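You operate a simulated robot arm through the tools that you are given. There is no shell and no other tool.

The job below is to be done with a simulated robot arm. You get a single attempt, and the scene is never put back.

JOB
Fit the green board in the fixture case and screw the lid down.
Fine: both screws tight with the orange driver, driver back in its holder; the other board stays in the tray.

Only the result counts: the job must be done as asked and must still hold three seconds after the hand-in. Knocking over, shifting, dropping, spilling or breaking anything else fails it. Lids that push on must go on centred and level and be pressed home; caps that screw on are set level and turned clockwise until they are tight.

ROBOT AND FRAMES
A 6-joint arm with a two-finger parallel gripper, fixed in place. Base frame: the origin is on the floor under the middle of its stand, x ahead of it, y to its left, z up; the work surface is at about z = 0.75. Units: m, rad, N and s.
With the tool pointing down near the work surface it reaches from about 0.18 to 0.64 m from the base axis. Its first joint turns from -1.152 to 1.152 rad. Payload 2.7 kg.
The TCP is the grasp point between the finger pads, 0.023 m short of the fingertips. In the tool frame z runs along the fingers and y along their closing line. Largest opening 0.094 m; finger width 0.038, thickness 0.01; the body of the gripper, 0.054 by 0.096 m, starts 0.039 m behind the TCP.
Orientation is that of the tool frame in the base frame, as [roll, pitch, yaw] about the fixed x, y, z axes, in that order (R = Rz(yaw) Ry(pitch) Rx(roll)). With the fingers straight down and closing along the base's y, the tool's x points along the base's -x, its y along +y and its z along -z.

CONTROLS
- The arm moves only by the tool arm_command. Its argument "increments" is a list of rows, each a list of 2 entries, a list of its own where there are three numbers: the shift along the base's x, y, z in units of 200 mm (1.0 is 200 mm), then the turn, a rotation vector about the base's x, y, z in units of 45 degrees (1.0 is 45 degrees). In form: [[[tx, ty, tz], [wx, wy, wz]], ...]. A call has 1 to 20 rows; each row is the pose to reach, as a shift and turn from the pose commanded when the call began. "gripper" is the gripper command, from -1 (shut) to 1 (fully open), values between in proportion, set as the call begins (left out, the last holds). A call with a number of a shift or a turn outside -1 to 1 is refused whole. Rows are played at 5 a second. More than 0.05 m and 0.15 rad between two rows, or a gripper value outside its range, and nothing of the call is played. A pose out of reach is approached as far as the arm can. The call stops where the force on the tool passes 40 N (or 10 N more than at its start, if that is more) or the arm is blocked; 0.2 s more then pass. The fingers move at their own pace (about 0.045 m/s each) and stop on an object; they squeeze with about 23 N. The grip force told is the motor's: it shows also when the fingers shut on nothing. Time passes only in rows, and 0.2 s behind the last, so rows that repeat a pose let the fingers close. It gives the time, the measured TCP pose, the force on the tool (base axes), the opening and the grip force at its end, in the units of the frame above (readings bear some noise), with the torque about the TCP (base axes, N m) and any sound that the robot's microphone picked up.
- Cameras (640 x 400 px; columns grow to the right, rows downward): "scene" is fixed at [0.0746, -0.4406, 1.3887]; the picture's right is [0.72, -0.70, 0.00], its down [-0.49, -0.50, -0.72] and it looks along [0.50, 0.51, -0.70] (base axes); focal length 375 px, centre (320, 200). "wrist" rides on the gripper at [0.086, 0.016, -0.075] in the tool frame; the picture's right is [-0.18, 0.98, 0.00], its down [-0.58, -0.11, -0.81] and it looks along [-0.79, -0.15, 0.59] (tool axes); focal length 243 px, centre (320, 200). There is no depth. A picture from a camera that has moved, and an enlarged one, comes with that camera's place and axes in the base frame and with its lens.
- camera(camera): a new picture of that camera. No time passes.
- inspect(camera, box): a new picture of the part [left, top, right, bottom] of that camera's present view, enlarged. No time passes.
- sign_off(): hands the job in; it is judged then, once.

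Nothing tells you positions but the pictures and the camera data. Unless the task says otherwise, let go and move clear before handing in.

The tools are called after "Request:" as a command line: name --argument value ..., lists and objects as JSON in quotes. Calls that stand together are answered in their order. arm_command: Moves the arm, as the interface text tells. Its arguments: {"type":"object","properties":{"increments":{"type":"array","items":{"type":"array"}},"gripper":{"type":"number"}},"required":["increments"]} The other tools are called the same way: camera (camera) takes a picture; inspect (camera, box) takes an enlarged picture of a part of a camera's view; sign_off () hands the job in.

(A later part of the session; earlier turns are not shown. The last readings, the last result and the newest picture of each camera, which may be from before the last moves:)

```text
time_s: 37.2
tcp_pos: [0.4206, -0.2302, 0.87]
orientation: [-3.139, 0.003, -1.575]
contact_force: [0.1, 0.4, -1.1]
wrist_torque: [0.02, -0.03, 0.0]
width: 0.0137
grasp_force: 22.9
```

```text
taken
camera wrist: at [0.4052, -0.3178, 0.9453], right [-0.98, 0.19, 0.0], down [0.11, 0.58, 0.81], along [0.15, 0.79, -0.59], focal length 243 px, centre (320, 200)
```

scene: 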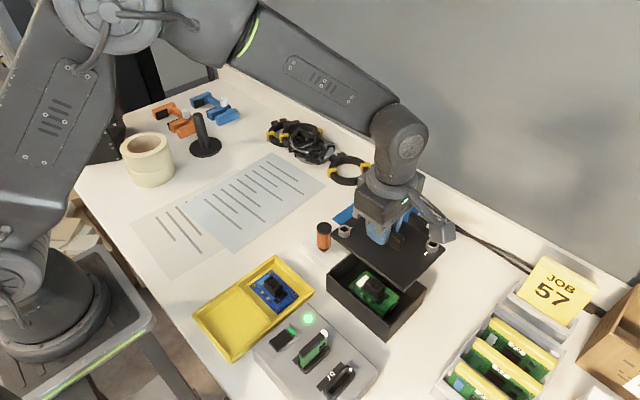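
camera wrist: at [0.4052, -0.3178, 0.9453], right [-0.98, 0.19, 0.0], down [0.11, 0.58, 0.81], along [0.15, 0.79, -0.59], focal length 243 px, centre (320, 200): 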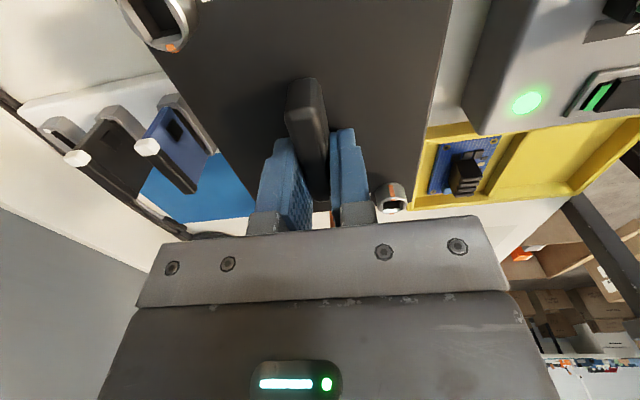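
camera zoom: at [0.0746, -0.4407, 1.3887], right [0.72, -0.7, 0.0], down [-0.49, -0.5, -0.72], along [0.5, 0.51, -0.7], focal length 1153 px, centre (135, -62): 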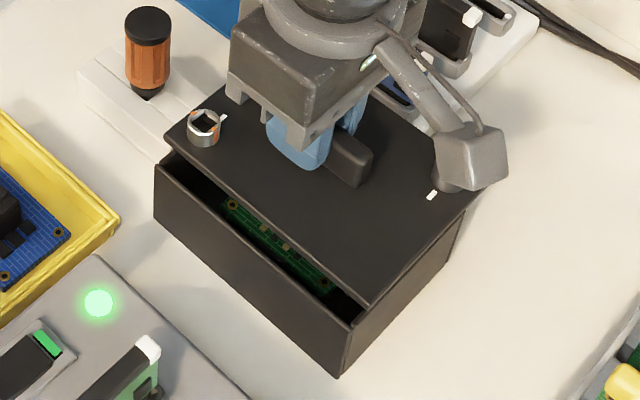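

Request:
inspect --camera "scene" --box '[360, 280, 420, 345]'

Request:
inspect --camera "scene" --box '[315, 240, 375, 305]'

Request:
inspect --camera "scene" --box '[390, 250, 450, 315]'

```text
6.15 times, centred on (390, 312) of scene
camera zoom: at [0.0746, -0.4407, 1.3887], right [0.72, -0.7, 0.0], down [-0.49, -0.5, -0.72], along [0.5, 0.51, -0.7], focal length 2306 px, centre (-111, -492)
```

zoom: 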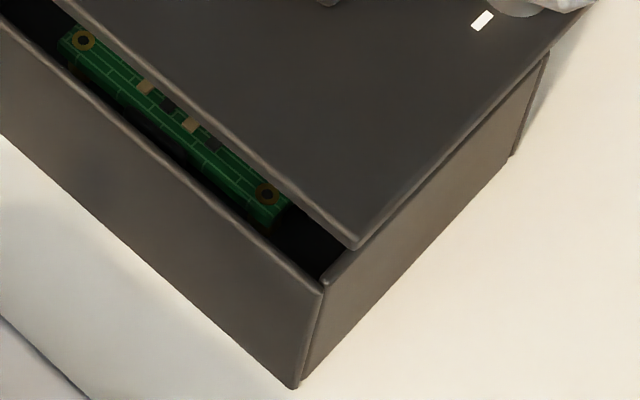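

```text
6.15 times, centred on (345, 272) of scene
camera zoom: at [0.0746, -0.4407, 1.3887], right [0.72, -0.7, 0.0], down [-0.49, -0.5, -0.72], along [0.5, 0.51, -0.7], focal length 2306 px, centre (166, -246)
```

zoom: 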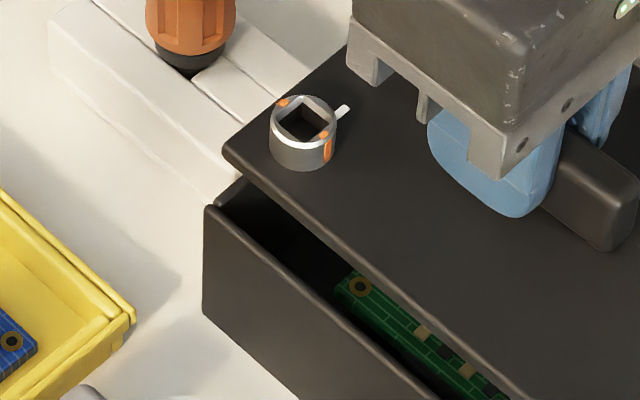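

```text
6.15 times, centred on (420, 282) of scene
camera zoom: at [0.0746, -0.4407, 1.3887], right [0.72, -0.7, 0.0], down [-0.49, -0.5, -0.72], along [0.5, 0.51, -0.7], focal length 2306 px, centre (-295, -308)
```

zoom: 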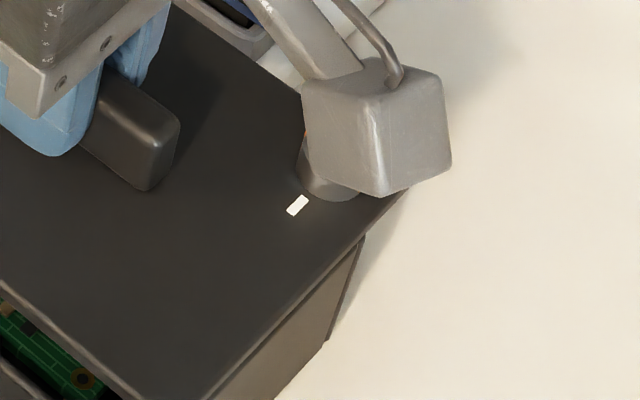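

Request:
inspect --camera "wrist" --box '[380, 60, 480, 160]'

Request:
inspect --camera "wrist" --box '[150, 60, 250, 160]'

```text
4.00 times, centred on (430, 110) of wrist
camera zoom: at [0.4052, -0.3178, 0.9453], right [-0.98, 0.19, 0.0], down [0.11, 0.58, 0.81], along [0.15, 0.79, -0.59], focal length 970 px, centre (-120, 560)
```

zoom: 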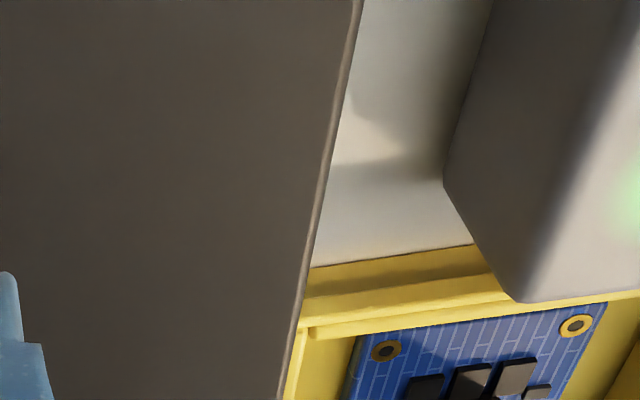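

```text
4.00 times, centred on (200, 110) of wrist
camera zoom: at [0.4052, -0.3178, 0.9453], right [-0.98, 0.19, 0.0], down [0.11, 0.58, 0.81], along [0.15, 0.79, -0.59], focal length 970 px, centre (800, 560)
```

zoom: 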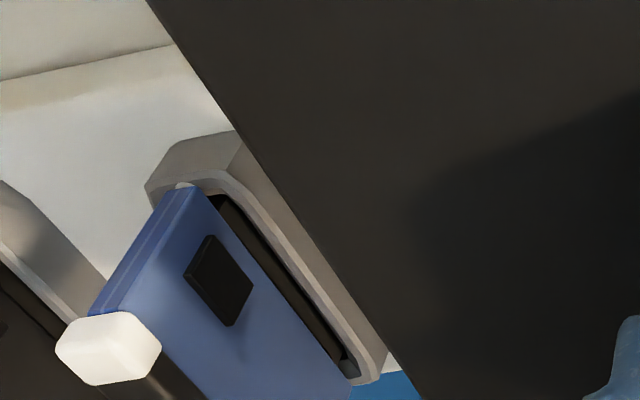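

The lid's ends show it is about 6 mm too far in −y relative to the rim; x is centred. Correcting that with a tiny yaw trim, then lowering closer for a recheck.

Request:
arm_command --increments '[[[0.0, 0.0295, 0.0], [0, 0, 0.009]], [[0.0, 0.0295, -0.05], [0, 0, 0.009]], [[0.0, 0.0295, -0.09], [0, 0, 0.009]], [[0.0, 0.0295, -0.09], [0, 0, 0.009]]]'

Request:
inspect --camera "scene" --box '[360, 280, 420, 345]'

Request:
inspect --camera "scene" --box '[315, 240, 375, 305]'

Request:
inspect --camera "scene" --box '[390, 250, 450, 315]'

```text
time_s: 38.2
tcp_pos: [0.4195, -0.225, 0.8534]
orientation: [-3.139, 0.006, -1.567]
contact_force: [-0.1, -0.1, -0.3]
wrist_torque: [0.0, 0.0, 0.02]
width: 0.0135
grasp_force: 23.2
```

```text
6.15 times, centred on (390, 312) of scene
camera zoom: at [0.0746, -0.4406, 1.3887], right [0.72, -0.7, 0.0], down [-0.49, -0.5, -0.72], along [0.5, 0.51, -0.7], focal length 2306 px, centre (-111, -492)
```

zoom: 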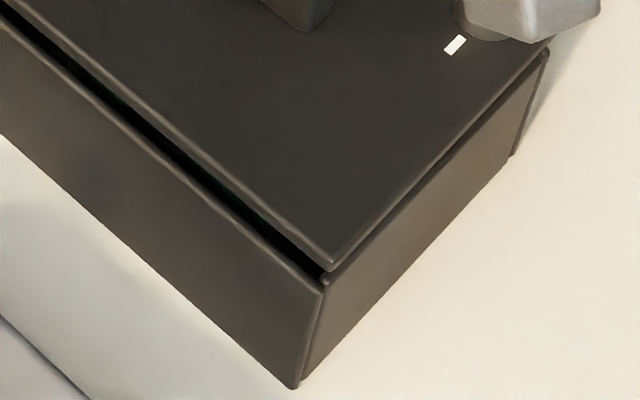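

```text
6.15 times, centred on (345, 272) of scene
camera zoom: at [0.0746, -0.4406, 1.3887], right [0.72, -0.7, 0.0], down [-0.49, -0.5, -0.72], along [0.5, 0.51, -0.7], focal length 2306 px, centre (166, -246)
```

zoom: 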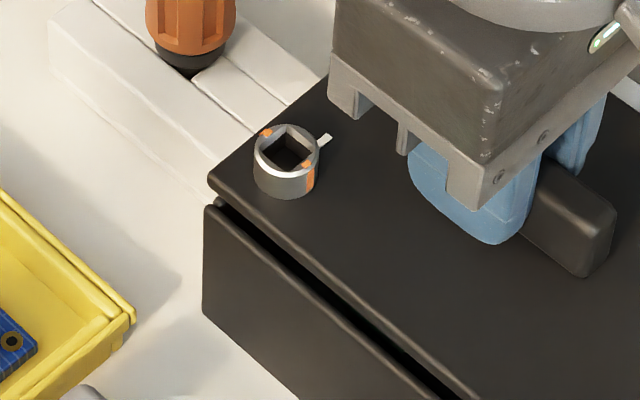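

```text
6.15 times, centred on (420, 282) of scene
camera zoom: at [0.0746, -0.4406, 1.3887], right [0.72, -0.7, 0.0], down [-0.49, -0.5, -0.72], along [0.5, 0.51, -0.7], focal length 2306 px, centre (-295, -308)
```

zoom: 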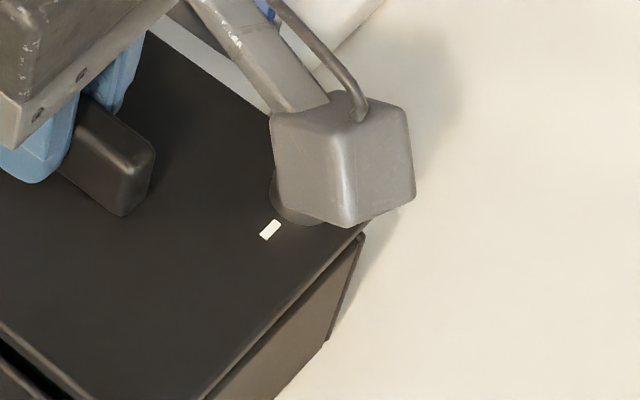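

Request:
arm_command --increments '[[[0.0, 0.006, -0.02], [0, 0, 0]], [[0.0, 0.006, -0.04], [0, 0, 0]], [[0.0, 0.006, -0.04], [0, 0, 0]]]'

Request:
inspect --camera "scene" --box '[368, 296, 402, 330]'

Request:
inspect --camera "scene" --box '[315, 255, 349, 289]'

Request:
inspect --camera "scene" --box '[410, 265, 444, 299]'

```text
time_s: 39.0
tcp_pos: [0.42, -0.2232, 0.8453]
orientation: [-3.141, 0.006, -1.567]
contact_force: [0.0, -0.5, -0.2]
wrist_torque: [-0.03, -0.02, 0.02]
width: 0.0136
grasp_force: 23.1
```

```text
11.76 times, centred on (385, 313) of scene
camera zoom: at [0.0746, -0.4406, 1.3887], right [0.72, -0.7, 0.0], down [-0.49, -0.5, -0.72], along [0.5, 0.51, -0.7], focal length 4409 px, centre (-445, -1129)
```

zoom: 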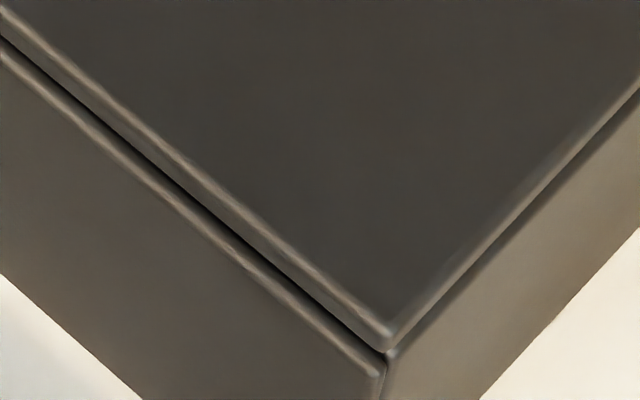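

```text
11.76 times, centred on (332, 272) of scene
camera zoom: at [0.0746, -0.4406, 1.3887], right [0.72, -0.7, 0.0], down [-0.49, -0.5, -0.72], along [0.5, 0.51, -0.7], focal length 4409 px, centre (179, -647)
```

zoom: 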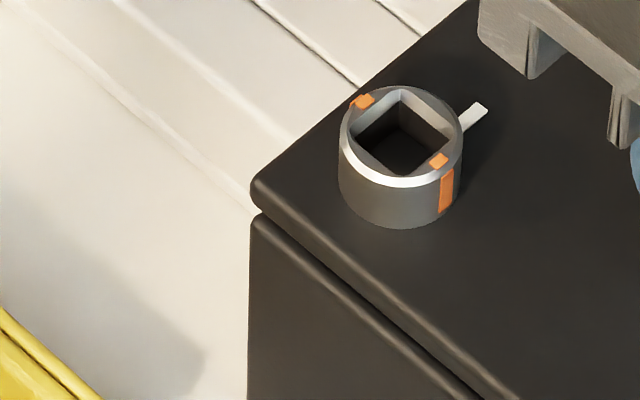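

```text
11.76 times, centred on (427, 282) of scene
camera zoom: at [0.0746, -0.4406, 1.3887], right [0.72, -0.7, 0.0], down [-0.49, -0.5, -0.72], along [0.5, 0.51, -0.7], focal length 4409 px, centre (-939, -765)
```

zoom: 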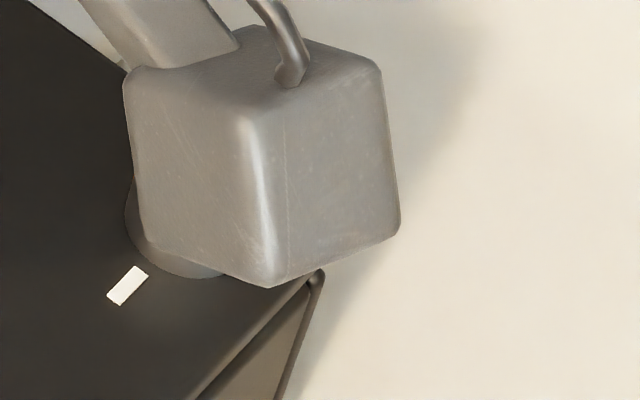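

Both visible corners now line up with the rim to within about a millimetre. I'll trim +0.7 mm in y and lower until contact.

Request:
arm_command --increments '[[[0.001, 0.0035, 0.0], [0, 0, 0]], [[0.001, 0.0035, -0.01], [0, 0, 0]], [[0.001, 0.0035, -0.018], [0, 0, 0]], [[0.001, 0.0035, -0.018], [0, 0, 0]]]'

Request:
inspect --camera "scene" --box '[368, 296, 402, 330]'

Request:
inspect --camera "scene" --box '[315, 255, 349, 289]'

```text
time_s: 40.0
tcp_pos: [0.4202, -0.2232, 0.8416]
orientation: [-3.14, 0.003, -1.568]
contact_force: [-0.3, 0.1, -0.7]
wrist_torque: [0.03, 0.01, 0.0]
width: 0.0136
grasp_force: 23.2
```

```text
11.76 times, centred on (385, 313) of scene
camera zoom: at [0.0746, -0.4406, 1.3887], right [0.72, -0.7, 0.0], down [-0.49, -0.5, -0.72], along [0.5, 0.51, -0.7], focal length 4409 px, centre (-445, -1129)
```

zoom: 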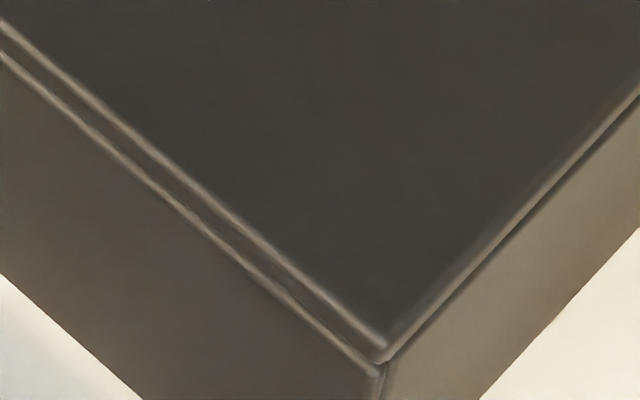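

```text
11.76 times, centred on (332, 272) of scene
camera zoom: at [0.0746, -0.4406, 1.3887], right [0.72, -0.7, 0.0], down [-0.49, -0.5, -0.72], along [0.5, 0.51, -0.7], focal length 4409 px, centre (179, -647)
```

zoom: 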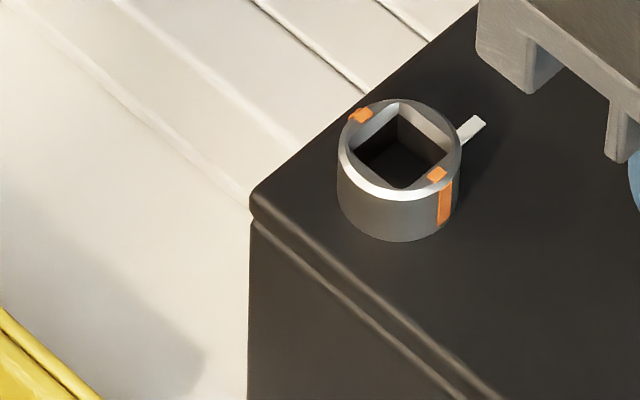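

Request:
arm_command --increments '[[[0.0, 0.0, -0.005], [0, 0, 0]], [[0.0, 0.0, -0.01], [0, 0, 0]], [[0.0, 0.0, -0.015], [0, 0, 0]], [[0.0, 0.0, -0.015], [0, 0, 0]]]'

Request:
inspect --camera "scene" --box '[368, 296, 402, 330]'

Request:
inspect --camera "scene" --box '[315, 255, 349, 289]'

Request:
inspect --camera "scene" --box '[410, 265, 444, 299]'

```text
time_s: 41.0
tcp_pos: [0.4206, -0.2245, 0.8391]
orientation: [-3.137, 0.004, -1.568]
contact_force: [-5.5, -0.9, 19.5]
wrist_torque: [0.0, 0.16, 0.01]
width: 0.0138
grasp_force: 22.5
```

```text
11.76 times, centred on (385, 313) of scene
camera zoom: at [0.0742, -0.4405, 1.3887], right [0.72, -0.7, 0.0], down [-0.49, -0.5, -0.72], along [0.5, 0.51, -0.7], focal length 4409 px, centre (-445, -1129)
```

zoom: 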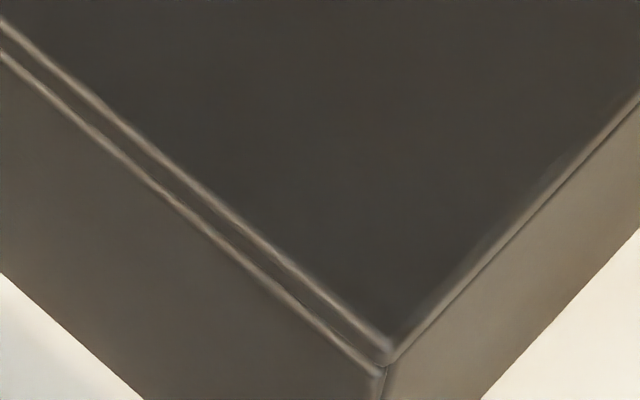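

```text
11.76 times, centred on (332, 272) of scene
camera zoom: at [0.0742, -0.4405, 1.3887], right [0.72, -0.7, 0.0], down [-0.49, -0.5, -0.72], along [0.5, 0.51, -0.7], focal length 4409 px, centre (179, -647)
```

zoom: 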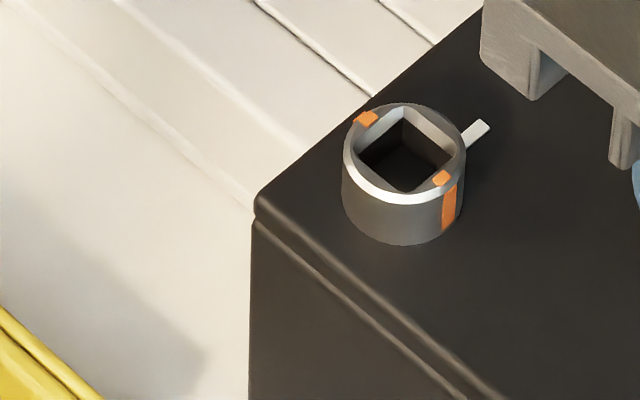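

```text
11.76 times, centred on (427, 282) of scene
camera zoom: at [0.0742, -0.4405, 1.3887], right [0.72, -0.7, 0.0], down [-0.49, -0.5, -0.72], along [0.5, 0.51, -0.7], focal length 4409 px, centre (-939, -765)
```

zoom: 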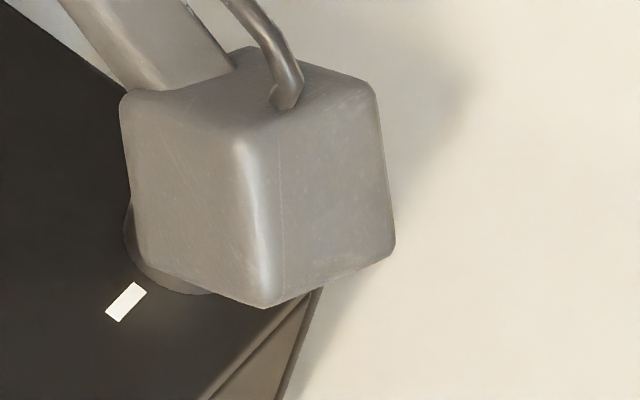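

The lid has landed flat on the rim: the force is centred and the edges line up. I'll ease the pressure, then release the handle.

Request:
arm_command --increments '[[[-0.001, 0.0, 0.004], [0, 0, 0]], [[-0.002, 0.0, 0.007], [0, 0, 0]], [[-0.002, 0.0, 0.007], [0, 0, 0]]]'

Request:
arm_command --increments '[[[0, 0, 0.0], [0, 0, 0]], [[0, 0, 0.0], [0, 0, 0]], [[0, 0, 0.0], [0, 0, 0]], [[0, 0, 0.0], [0, 0, 0]]]' --gripper -0.2

Request:
inspect --camera "scene" --box '[310, 220, 440, 350]'

Request:
inspect --camera "wrist" --box '[240, 60, 400, 200]'

```text
time_s: 41.8
tcp_pos: [0.4204, -0.2223, 0.8397]
orientation: [-3.139, 0.004, -1.568]
contact_force: [2.9, -1.6, 5.0]
wrist_torque: [-0.61, -0.03, 0.21]
width: 0.0137
grasp_force: 23.1
```

```text
time_s: 42.8
tcp_pos: [0.42, -0.2229, 0.8413]
orientation: [-3.139, 0.004, -1.567]
contact_force: [0.5, 0.3, -0.7]
wrist_torque: [-0.01, -0.01, -0.01]
width: 0.0376
grasp_force: 0.1
```

```text
3.08 times, centred on (375, 285) of scene
camera zoom: at [0.0746, -0.4406, 1.3887], right [0.72, -0.7, 0.0], down [-0.49, -0.5, -0.72], along [0.5, 0.51, -0.7], focal length 1153 px, centre (151, -62)
```

zoom: 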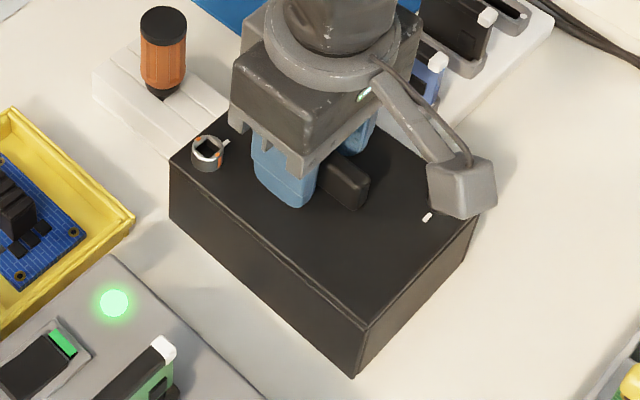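

```text
2.86 times, centred on (320, 130) of wrist
camera zoom: at [0.4046, -0.3114, 0.9151], right [-0.98, 0.18, 0.0], down [0.1, 0.58, 0.81], along [0.15, 0.8, -0.59], focal length 693 px, centre (320, 400)
```

zoom: 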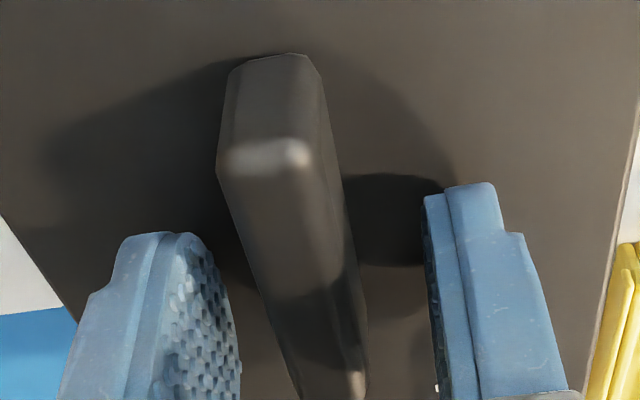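

Lid released and sitting on the case. Lifting the gripper clear and inspecting the lid all round.

Request:
arm_command --increments '[[[0, 0, 0.1], [0, 0, 0]], [[0, 0, 0.3], [0, 0, 0]], [[0.0, 0.1, 0.5], [0, 0, 0]], [[-0.15, 0.2, 0.6], [0, 0, 0]], [[-0.3, 0.3, 0.6], [0, 0, 0]], [[-0.4, 0.4, 0.6], [0, 0, 0]]]'

Request:
camera --camera "scene"

Request:
inspect --camera "scene" --box '[315, 225, 435, 345]'

Request:
camera --camera "wrist"

```text
time_s: 44.2
tcp_pos: [0.3392, -0.1428, 0.9609]
orientation: [-3.137, 0.006, -1.567]
contact_force: [1.0, 0.3, 0.1]
wrist_torque: [-0.02, -0.01, -0.04]
width: 0.0377
grasp_force: 0.1
```

```text
taken
```

scene: 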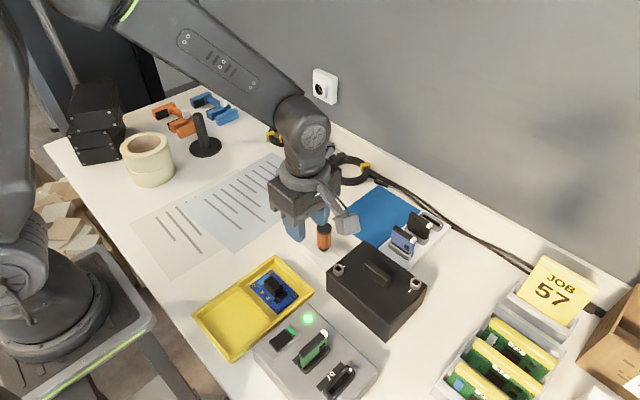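

```text
3.33 times, centred on (375, 285) of scene
camera zoom: at [0.0746, -0.4407, 1.3887], right [0.72, -0.7, 0.0], down [-0.49, -0.5, -0.72], along [0.5, 0.51, -0.7], focal length 1249 px, centre (137, -83)
```

zoom: 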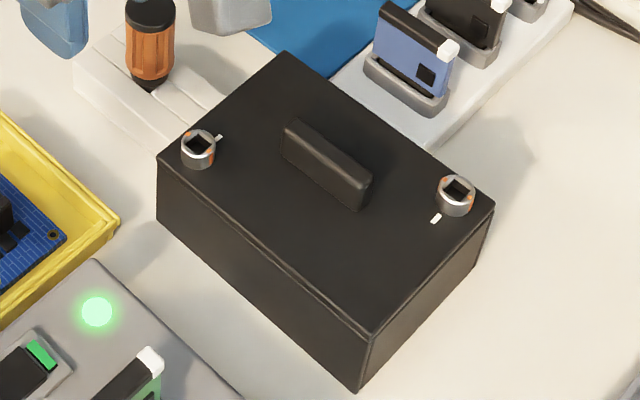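

```text
taken
camera wrist: at [0.3239, -0.2304, 1.0357], right [-0.98, 0.18, 0.0], down [0.1, 0.58, 0.81], along [0.15, 0.8, -0.59], focal length 243 px, centre (320, 200)
```

wrist: 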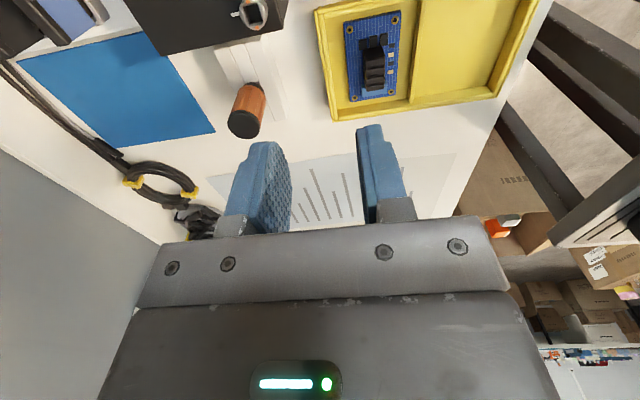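

The lid sits square on the case with both screws at the expected diagonal corners. Now I'll look at the screws' marks and the driver in detail.

Request:
inspect --camera "scene" --box '[320, 250, 360, 290]'

Request:
inspect --camera "scene" --box '[395, 262, 435, 302]'

Request:
inspect --camera "scene" --box '[300, 215, 350, 265]'

Request:
inspect --camera "wrist" --box '[200, 0, 310, 140]'

```text
10.00 times, centred on (340, 270) of scene
camera zoom: at [0.0746, -0.4407, 1.3887], right [0.72, -0.7, 0.0], down [-0.49, -0.5, -0.72], along [0.5, 0.51, -0.7], focal length 3747 px, centre (120, -500)
```

zoom: 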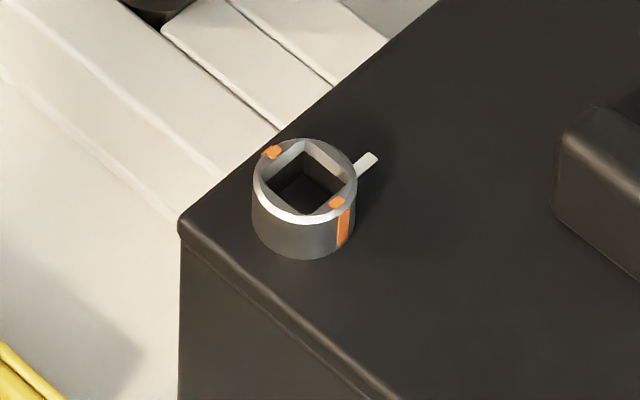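

```text
10.00 times, centred on (415, 282) of scene
camera zoom: at [0.0746, -0.4407, 1.3887], right [0.72, -0.7, 0.0], down [-0.49, -0.5, -0.72], along [0.5, 0.51, -0.7], focal length 3747 px, centre (-630, -620)
```

zoom: 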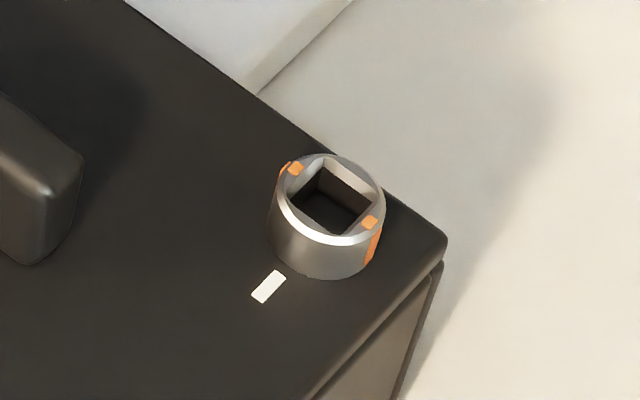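

```text
8.00 times, centred on (325, 240) of scene
camera zoom: at [0.0746, -0.4407, 1.3887], right [0.72, -0.7, 0.0], down [-0.49, -0.5, -0.72], along [0.5, 0.51, -0.7], focal length 2998 px, centre (280, -120)
```

zoom: 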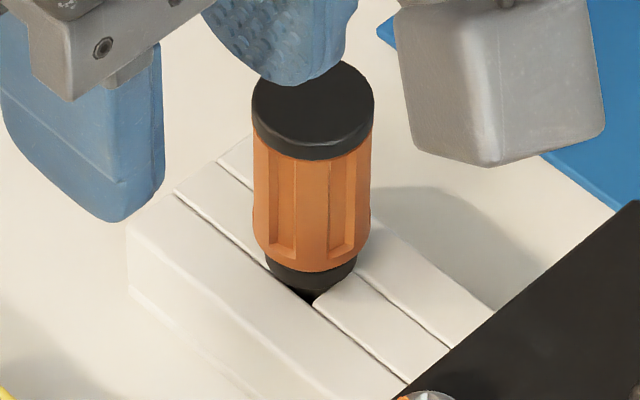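

```text
2.86 times, centred on (255, 70) of wrist
camera zoom: at [0.3239, -0.2304, 1.0357], right [-0.98, 0.18, 0.0], down [0.1, 0.58, 0.81], along [0.15, 0.8, -0.59], focal length 693 px, centre (506, 571)
```

zoom: 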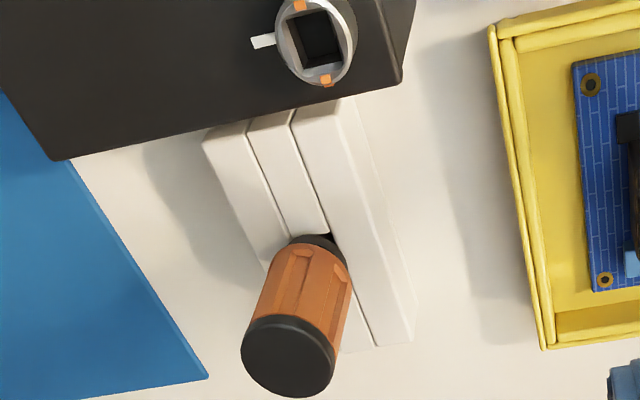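

The screws' orange marks are 90° away from the white ticks, and the square sockets are aligned with the lid. I'll remove the small tool tilt and move above the driver with wider fingers for a closer look.

Request:
arm_command --increments '[[[0.1, 0.05, 0.0], [-0.006, 0.002, 0]], [[0.25, 0.12, 0.0], [-0.0064, 0.0023, 0]], [[0.3875, 0.1825, -0.1], [-0.0064, 0.0023, 0]], [[0.3875, 0.1825, -0.27], [-0.0064, 0.0023, 0]], [[0.3875, 0.1825, -0.27], [-0.0064, 0.0023, 0]]]' --gripper 0.3

Request:
camera --camera "wrist"

Request:
inspect --camera "wrist" --box '[240, 20, 400, 160]'

Request:
inspect --camera "scene" --box '[285, 190, 365, 270]'

```text
time_s: 45.4
tcp_pos: [0.4175, -0.1069, 0.9073]
orientation: [-3.138, 0.001, -1.567]
contact_force: [-0.1, -0.3, -0.5]
wrist_torque: [0.01, -0.07, 0.03]
width: 0.0612
grasp_force: 0.0
```

```text
taken
camera wrist: at [0.4024, -0.1943, 0.982], right [-0.98, 0.18, 0.0], down [0.11, 0.58, 0.81], along [0.15, 0.79, -0.59], focal length 243 px, centre (320, 200)
```

wrist: 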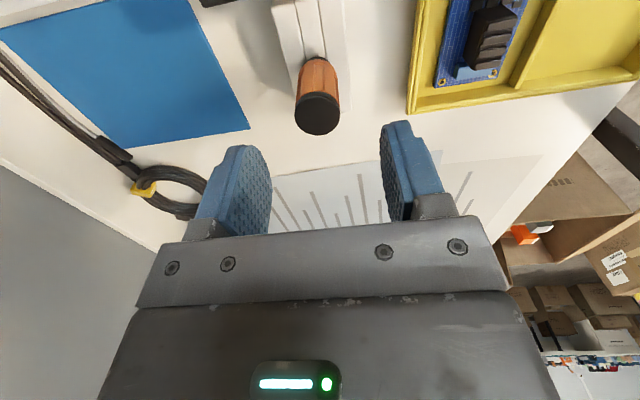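

```text
2.86 times, centred on (320, 90) of wrist
camera zoom: at [0.4024, -0.1943, 0.982], right [-0.98, 0.18, 0.0], down [0.11, 0.58, 0.81], along [0.15, 0.79, -0.59], focal length 693 px, centre (320, 514)
```

zoom: 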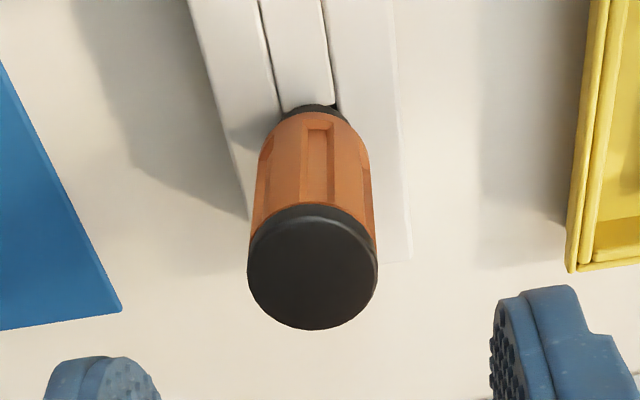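

```text
5.00 times, centred on (325, 230) of scene
camera zoom: at [0.0746, -0.4406, 1.3887], right [0.72, -0.7, 0.0], down [-0.49, -0.5, -0.72], along [0.5, 0.51, -0.7], focal length 1874 px, centre (295, 50)
```

zoom: 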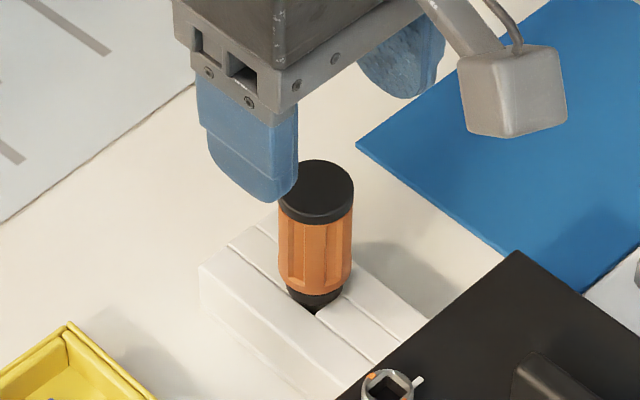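

Driver measured at about (0.419, −0.104), 27 mm diameter, top near z ≈ 0.85. I'll centre on it and lower around the handle, checking midway.

Request:
arm_command --increments '[[[0.003, 0.0225, -0.05], [0, 0, 0]], [[0.003, 0.0225, -0.2], [0, 0, 0]], [[0.003, 0.0225, -0.25], [0, 0, 0]], [[0.003, 0.0225, -0.25], [0, 0, 0]]]'

Request:
inspect --camera "wrist" --box '[220, 20, 420, 200]'

Request:
inspect --camera "scene" --box '[285, 190, 365, 270]'

```text
time_s: 46.4
tcp_pos: [0.4173, -0.1025, 0.8565]
orientation: [3.141, -0.001, -1.567]
contact_force: [-0.9, -0.2, 0.1]
wrist_torque: [-0.01, -0.01, 0.01]
width: 0.0612
grasp_force: 0.0
```

```text
2.22 times, centred on (320, 110) of wrist
camera zoom: at [0.4025, -0.1901, 0.9312], right [-0.98, 0.18, 0.0], down [0.11, 0.58, 0.81], along [0.15, 0.79, -0.59], focal length 539 px, centre (320, 400)
```

zoom: 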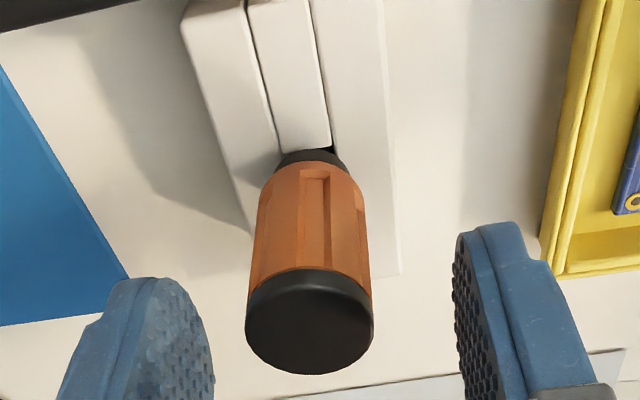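

```text
5.00 times, centred on (325, 230) of scene
camera zoom: at [0.0746, -0.4406, 1.3887], right [0.72, -0.7, 0.0], down [-0.49, -0.5, -0.72], along [0.5, 0.51, -0.7], focal length 1874 px, centre (295, 50)
```

zoom: 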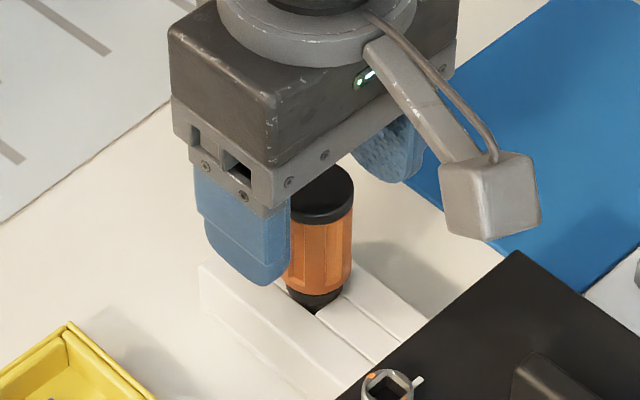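

Request:
inspect --camera "wrist" --box '[270, 120, 360, 200]'

Request:
inspect --camera "wrist" --box '[280, 80, 350, 130]'

```text
5.00 times, centred on (315, 160) of wrist
camera zoom: at [0.4025, -0.1901, 0.9312], right [-0.98, 0.18, 0.0], down [0.11, 0.58, 0.81], along [0.15, 0.79, -0.59], focal length 1213 px, centre (345, 400)
```

zoom: 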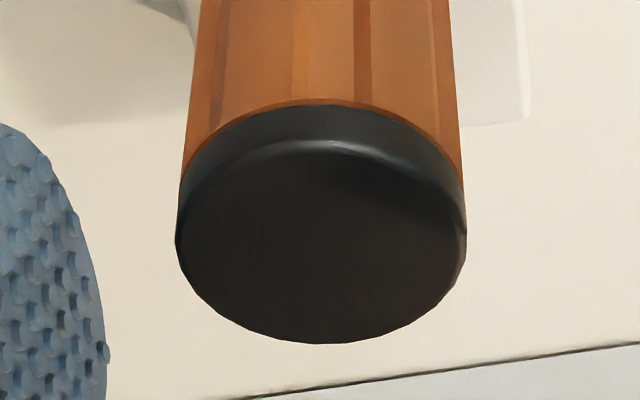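

```text
8.00 times, centred on (315, 105) of wrist
camera zoom: at [0.4025, -0.1901, 0.9312], right [-0.98, 0.18, 0.0], down [0.11, 0.58, 0.81], along [0.15, 0.79, -0.59], focal length 1941 px, centre (360, 960)
```

zoom: 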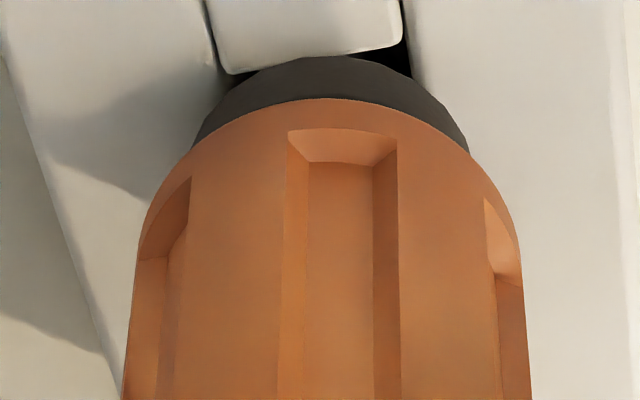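

The driver axis is at about (0.4207, −0.103), top z ≈ 0.847. Centring by 2 mm and lowering to grip height, then closing.

Request:
arm_command --increments '[[[0.009, 0.005, -0.02], [0, 0, 0]], [[0.009, 0.005, -0.1], [0, 0, 0]], [[0.009, 0.005, -0.19], [0, 0, 0]], [[0.009, 0.005, -0.19], [0, 0, 0]]]'

Request:
inspect --camera "wrist" --box '[220, 20, 420, 200]'

Request:
inspect --camera "scene" --box '[285, 190, 365, 270]'

```text
time_s: 47.4
tcp_pos: [0.4191, -0.1022, 0.8192]
orientation: [3.141, -0.001, -1.567]
contact_force: [0.8, 0.4, 0.0]
wrist_torque: [0.0, -0.02, -0.01]
width: 0.061
grasp_force: 0.0
```

```text
2.22 times, centred on (320, 110) of wrist
camera zoom: at [0.4045, -0.1896, 0.8938], right [-0.98, 0.18, 0.0], down [0.11, 0.58, 0.81], along [0.15, 0.79, -0.59], focal length 539 px, centre (320, 400)
```

zoom: 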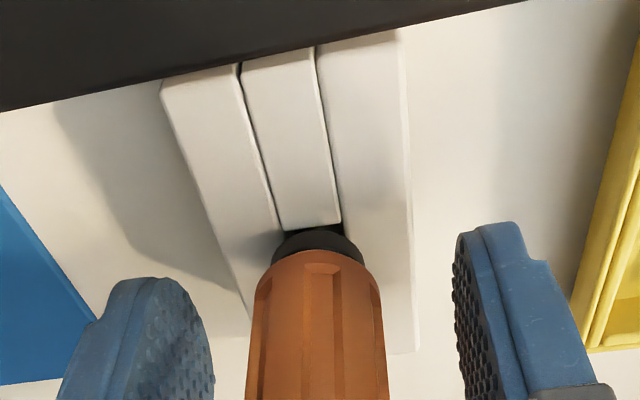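

```text
5.00 times, centred on (325, 230) of scene
camera zoom: at [0.0746, -0.4406, 1.3887], right [0.72, -0.7, 0.0], down [-0.49, -0.5, -0.72], along [0.5, 0.51, -0.7], focal length 1874 px, centre (295, 50)
```

zoom: 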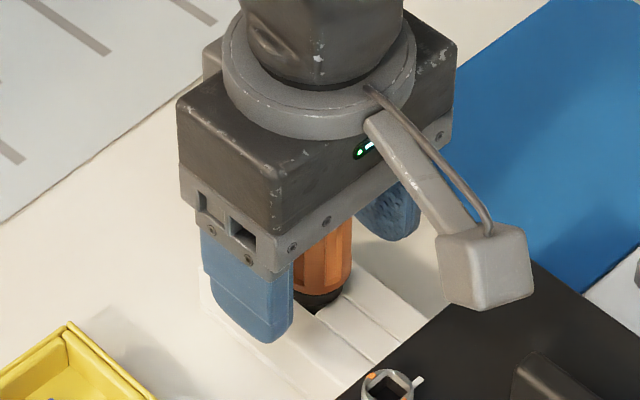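

Request:
arm_command --increments '[[[0, 0, 0], [0, 0, 0]], [[0, 0, 0], [0, 0, 0]], [[0, 0, 0], [0, 0, 0]], [[0, 0, 0], [0, 0, 0]], [[0, 0, 0], [0, 0, 0]]]' --gripper -1

Request:
inspect --camera "wrist" --box '[220, 20, 420, 200]'

Request:
inspect --camera "scene" --box '[285, 190, 365, 270]'

```text
time_s: 48.6
tcp_pos: [0.4192, -0.1019, 0.8177]
orientation: [3.14, 0.001, -1.568]
contact_force: [0.4, -0.3, 0.1]
wrist_torque: [-0.01, 0.0, 0.01]
width: 0.029
grasp_force: 22.8
```

```text
2.22 times, centred on (320, 110) of wrist
camera zoom: at [0.4045, -0.1896, 0.894], right [-0.98, 0.18, 0.0], down [0.11, 0.58, 0.81], along [0.15, 0.79, -0.59], focal length 539 px, centre (320, 400)
```

zoom: 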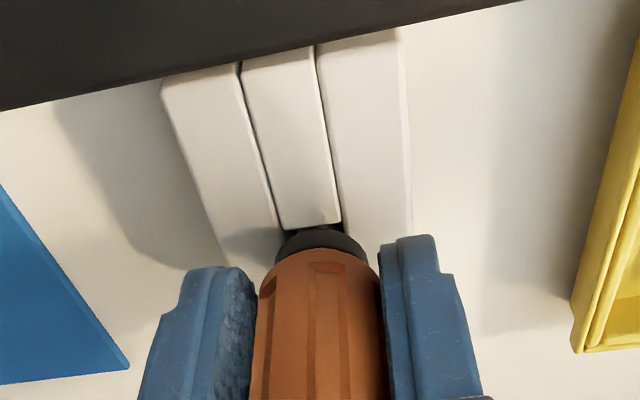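

```text
5.00 times, centred on (325, 230) of scene
camera zoom: at [0.0746, -0.4406, 1.3887], right [0.72, -0.7, 0.0], down [-0.49, -0.5, -0.72], along [0.5, 0.51, -0.7], focal length 1874 px, centre (295, 50)
```

zoom: 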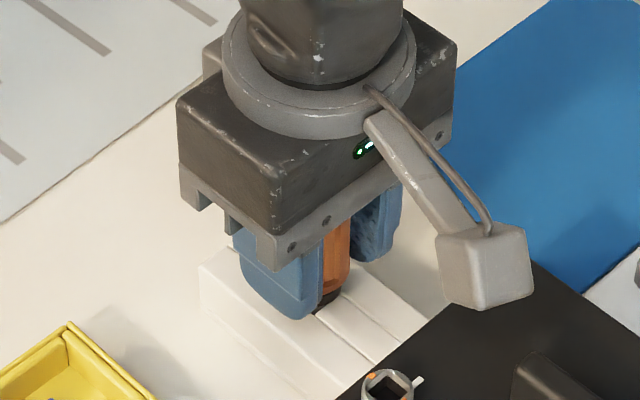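

The driver is gripped (29 mm, 23 N). Grip pose noted for returning it (camera at 0.4045, −0.1896, 0.894). Lifting it straight out of the holder.

Request:
arm_command --increments '[[[0, 0, 0.05], [0, 0, 0]], [[0, 0, 0.1], [0, 0, 0]], [[0, 0, 0.2], [0, 0, 0]], [[0, 0, 0.3], [0, 0, 0]], [[0, 0, 0.45], [0, 0, 0]], [[0, 0, 0.6], [0, 0, 0]], [[0, 0, 0.6], [0, 0, 0]]]'

Request:
camera --camera "scene"

Request:
inspect --camera "scene" --box '[275, 160, 375, 260]'

Request:
inspect --camera "wrist" --box '[220, 20, 420, 200]'

```text
time_s: 50.2
tcp_pos: [0.4198, -0.1035, 0.9387]
orientation: [3.142, -0.001, -1.569]
contact_force: [0.4, -0.1, -1.6]
wrist_torque: [-0.01, -0.01, -0.01]
width: 0.0292
grasp_force: 23.0
```

```text
taken
```

scene: 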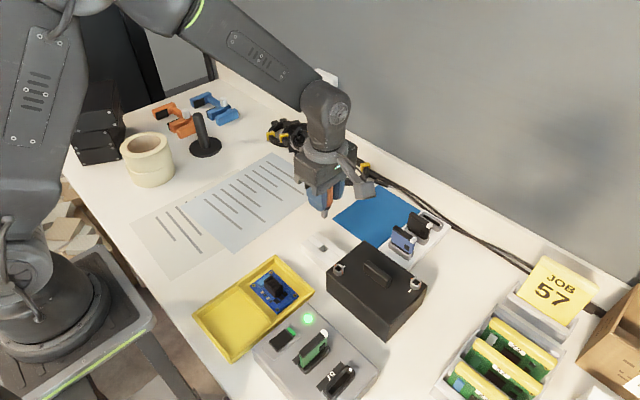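

```text
4.00 times, centred on (325, 210) of scene
camera zoom: at [0.0746, -0.4406, 1.3887], right [0.72, -0.7, 0.0], down [-0.49, -0.5, -0.72], along [0.5, 0.51, -0.7], focal length 1499 px, centre (300, 160)
```

zoom: 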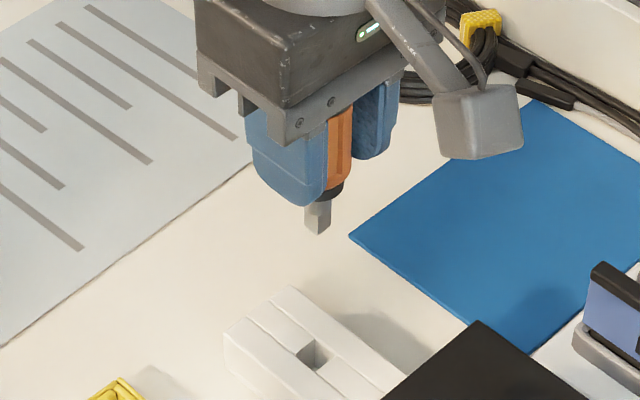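

```text
2.22 times, centred on (320, 110) of wrist
camera zoom: at [0.4048, -0.1907, 1.0143], right [-0.98, 0.18, 0.0], down [0.11, 0.58, 0.81], along [0.15, 0.79, -0.59], focal length 539 px, centre (320, 400)
```

zoom: 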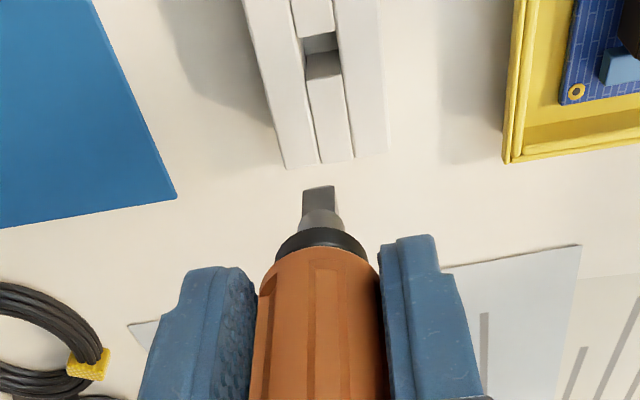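

Request:
inspect --camera "scene" --box '[312, 195, 342, 225]'

Request:
inspect --camera "wrist" --box '[300, 95, 340, 140]'

Request:
inspect --camera "scene" --box '[300, 230, 350, 270]'

```text
13.33 times, centred on (327, 210) of scene
camera zoom: at [0.0746, -0.4406, 1.3887], right [0.72, -0.7, 0.0], down [-0.49, -0.5, -0.72], along [0.5, 0.51, -0.7], focal length 4996 px, centre (227, 67)
```

zoom: 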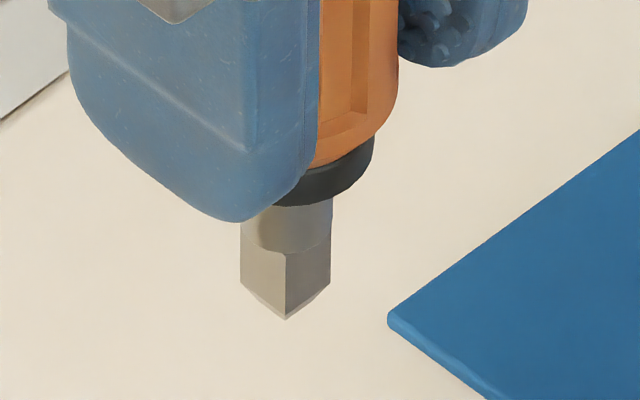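

```text
8.89 times, centred on (320, 118) of wrist
camera zoom: at [0.4048, -0.1907, 1.0143], right [-0.98, 0.18, 0.0], down [0.11, 0.58, 0.81], along [0.15, 0.79, -0.59], focal length 2157 px, centre (320, 933)
```

zoom: 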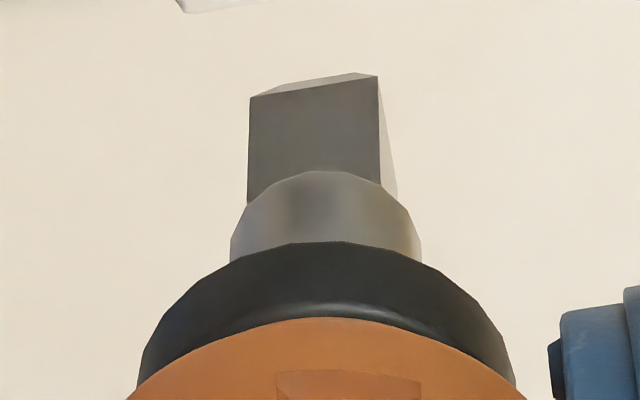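

```text
10.00 times, centred on (325, 250) of scene
camera zoom: at [0.0746, -0.4406, 1.3887], right [0.72, -0.7, 0.0], down [-0.49, -0.5, -0.72], along [0.5, 0.51, -0.7], focal length 3747 px, centre (270, -300)
```

zoom: 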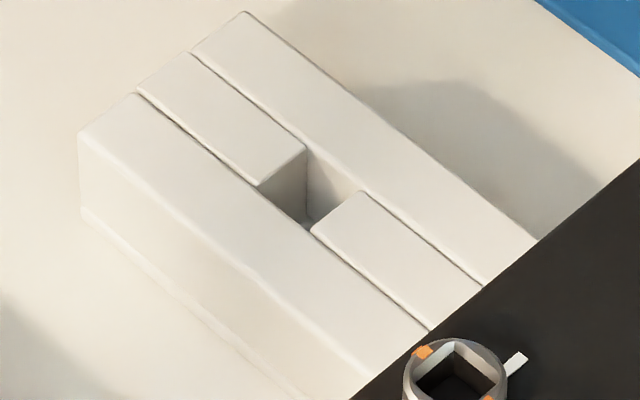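

The driver's square bit (about 9 mm) is aligned with the base axes, the sockets are about 11 mm, and the tip is about 66 mm below the TCP. I'll move above the first screw (−x, +y corner) to line up visually.

Request:
arm_command --increments '[[[-0.06, -0.12, 0], [0, 0, 0]], [[-0.12, -0.24, 0], [0, 0, 0]], [[-0.1885, -0.369, 0], [0, 0, 0]], [[-0.1885, -0.369, 0], [0, 0, 0]]]'

Request:
camera --camera "wrist"

Request:
inspect --camera "wrist" --box '[270, 50, 370, 140]'

Request:
inspect --camera "scene" --box '[310, 220, 370, 285]'

```text
time_s: 51.2
tcp_pos: [0.382, -0.1771, 0.9399]
orientation: [-3.139, 0.0, -1.568]
contact_force: [-0.7, -0.1, -1.8]
wrist_torque: [-0.04, -0.02, -0.03]
width: 0.0292
grasp_force: 23.0
```

```text
taken
camera wrist: at [0.3673, -0.2635, 1.0139], right [-0.98, 0.18, 0.0], down [0.11, 0.58, 0.81], along [0.15, 0.79, -0.59], focal length 243 px, centre (320, 200)
```

wrist: 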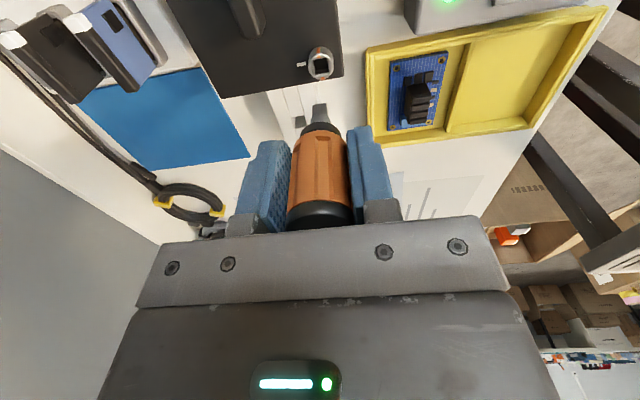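

```text
4.44 times, centred on (320, 95) of wrist
camera zoom: at [0.3673, -0.2635, 1.0139], right [-0.98, 0.18, 0.0], down [0.11, 0.58, 0.81], along [0.15, 0.79, -0.59], focal length 1078 px, centre (320, 667)
```

zoom: 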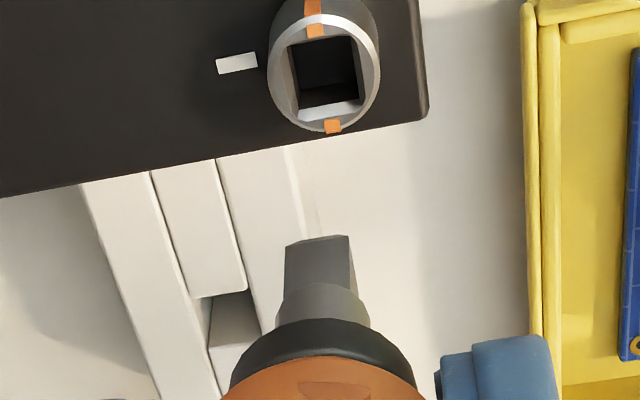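

```text
6.15 times, centred on (340, 252) of scene
camera zoom: at [0.0746, -0.4407, 1.3887], right [0.72, -0.7, 0.0], down [-0.49, -0.5, -0.72], along [0.5, 0.51, -0.7], focal length 2306 px, centre (197, -123)
```

zoom: 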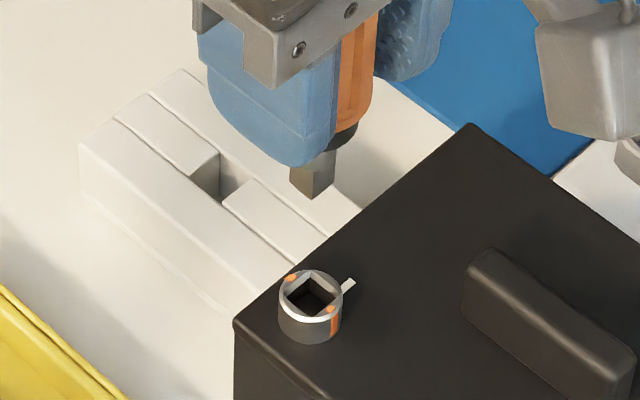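

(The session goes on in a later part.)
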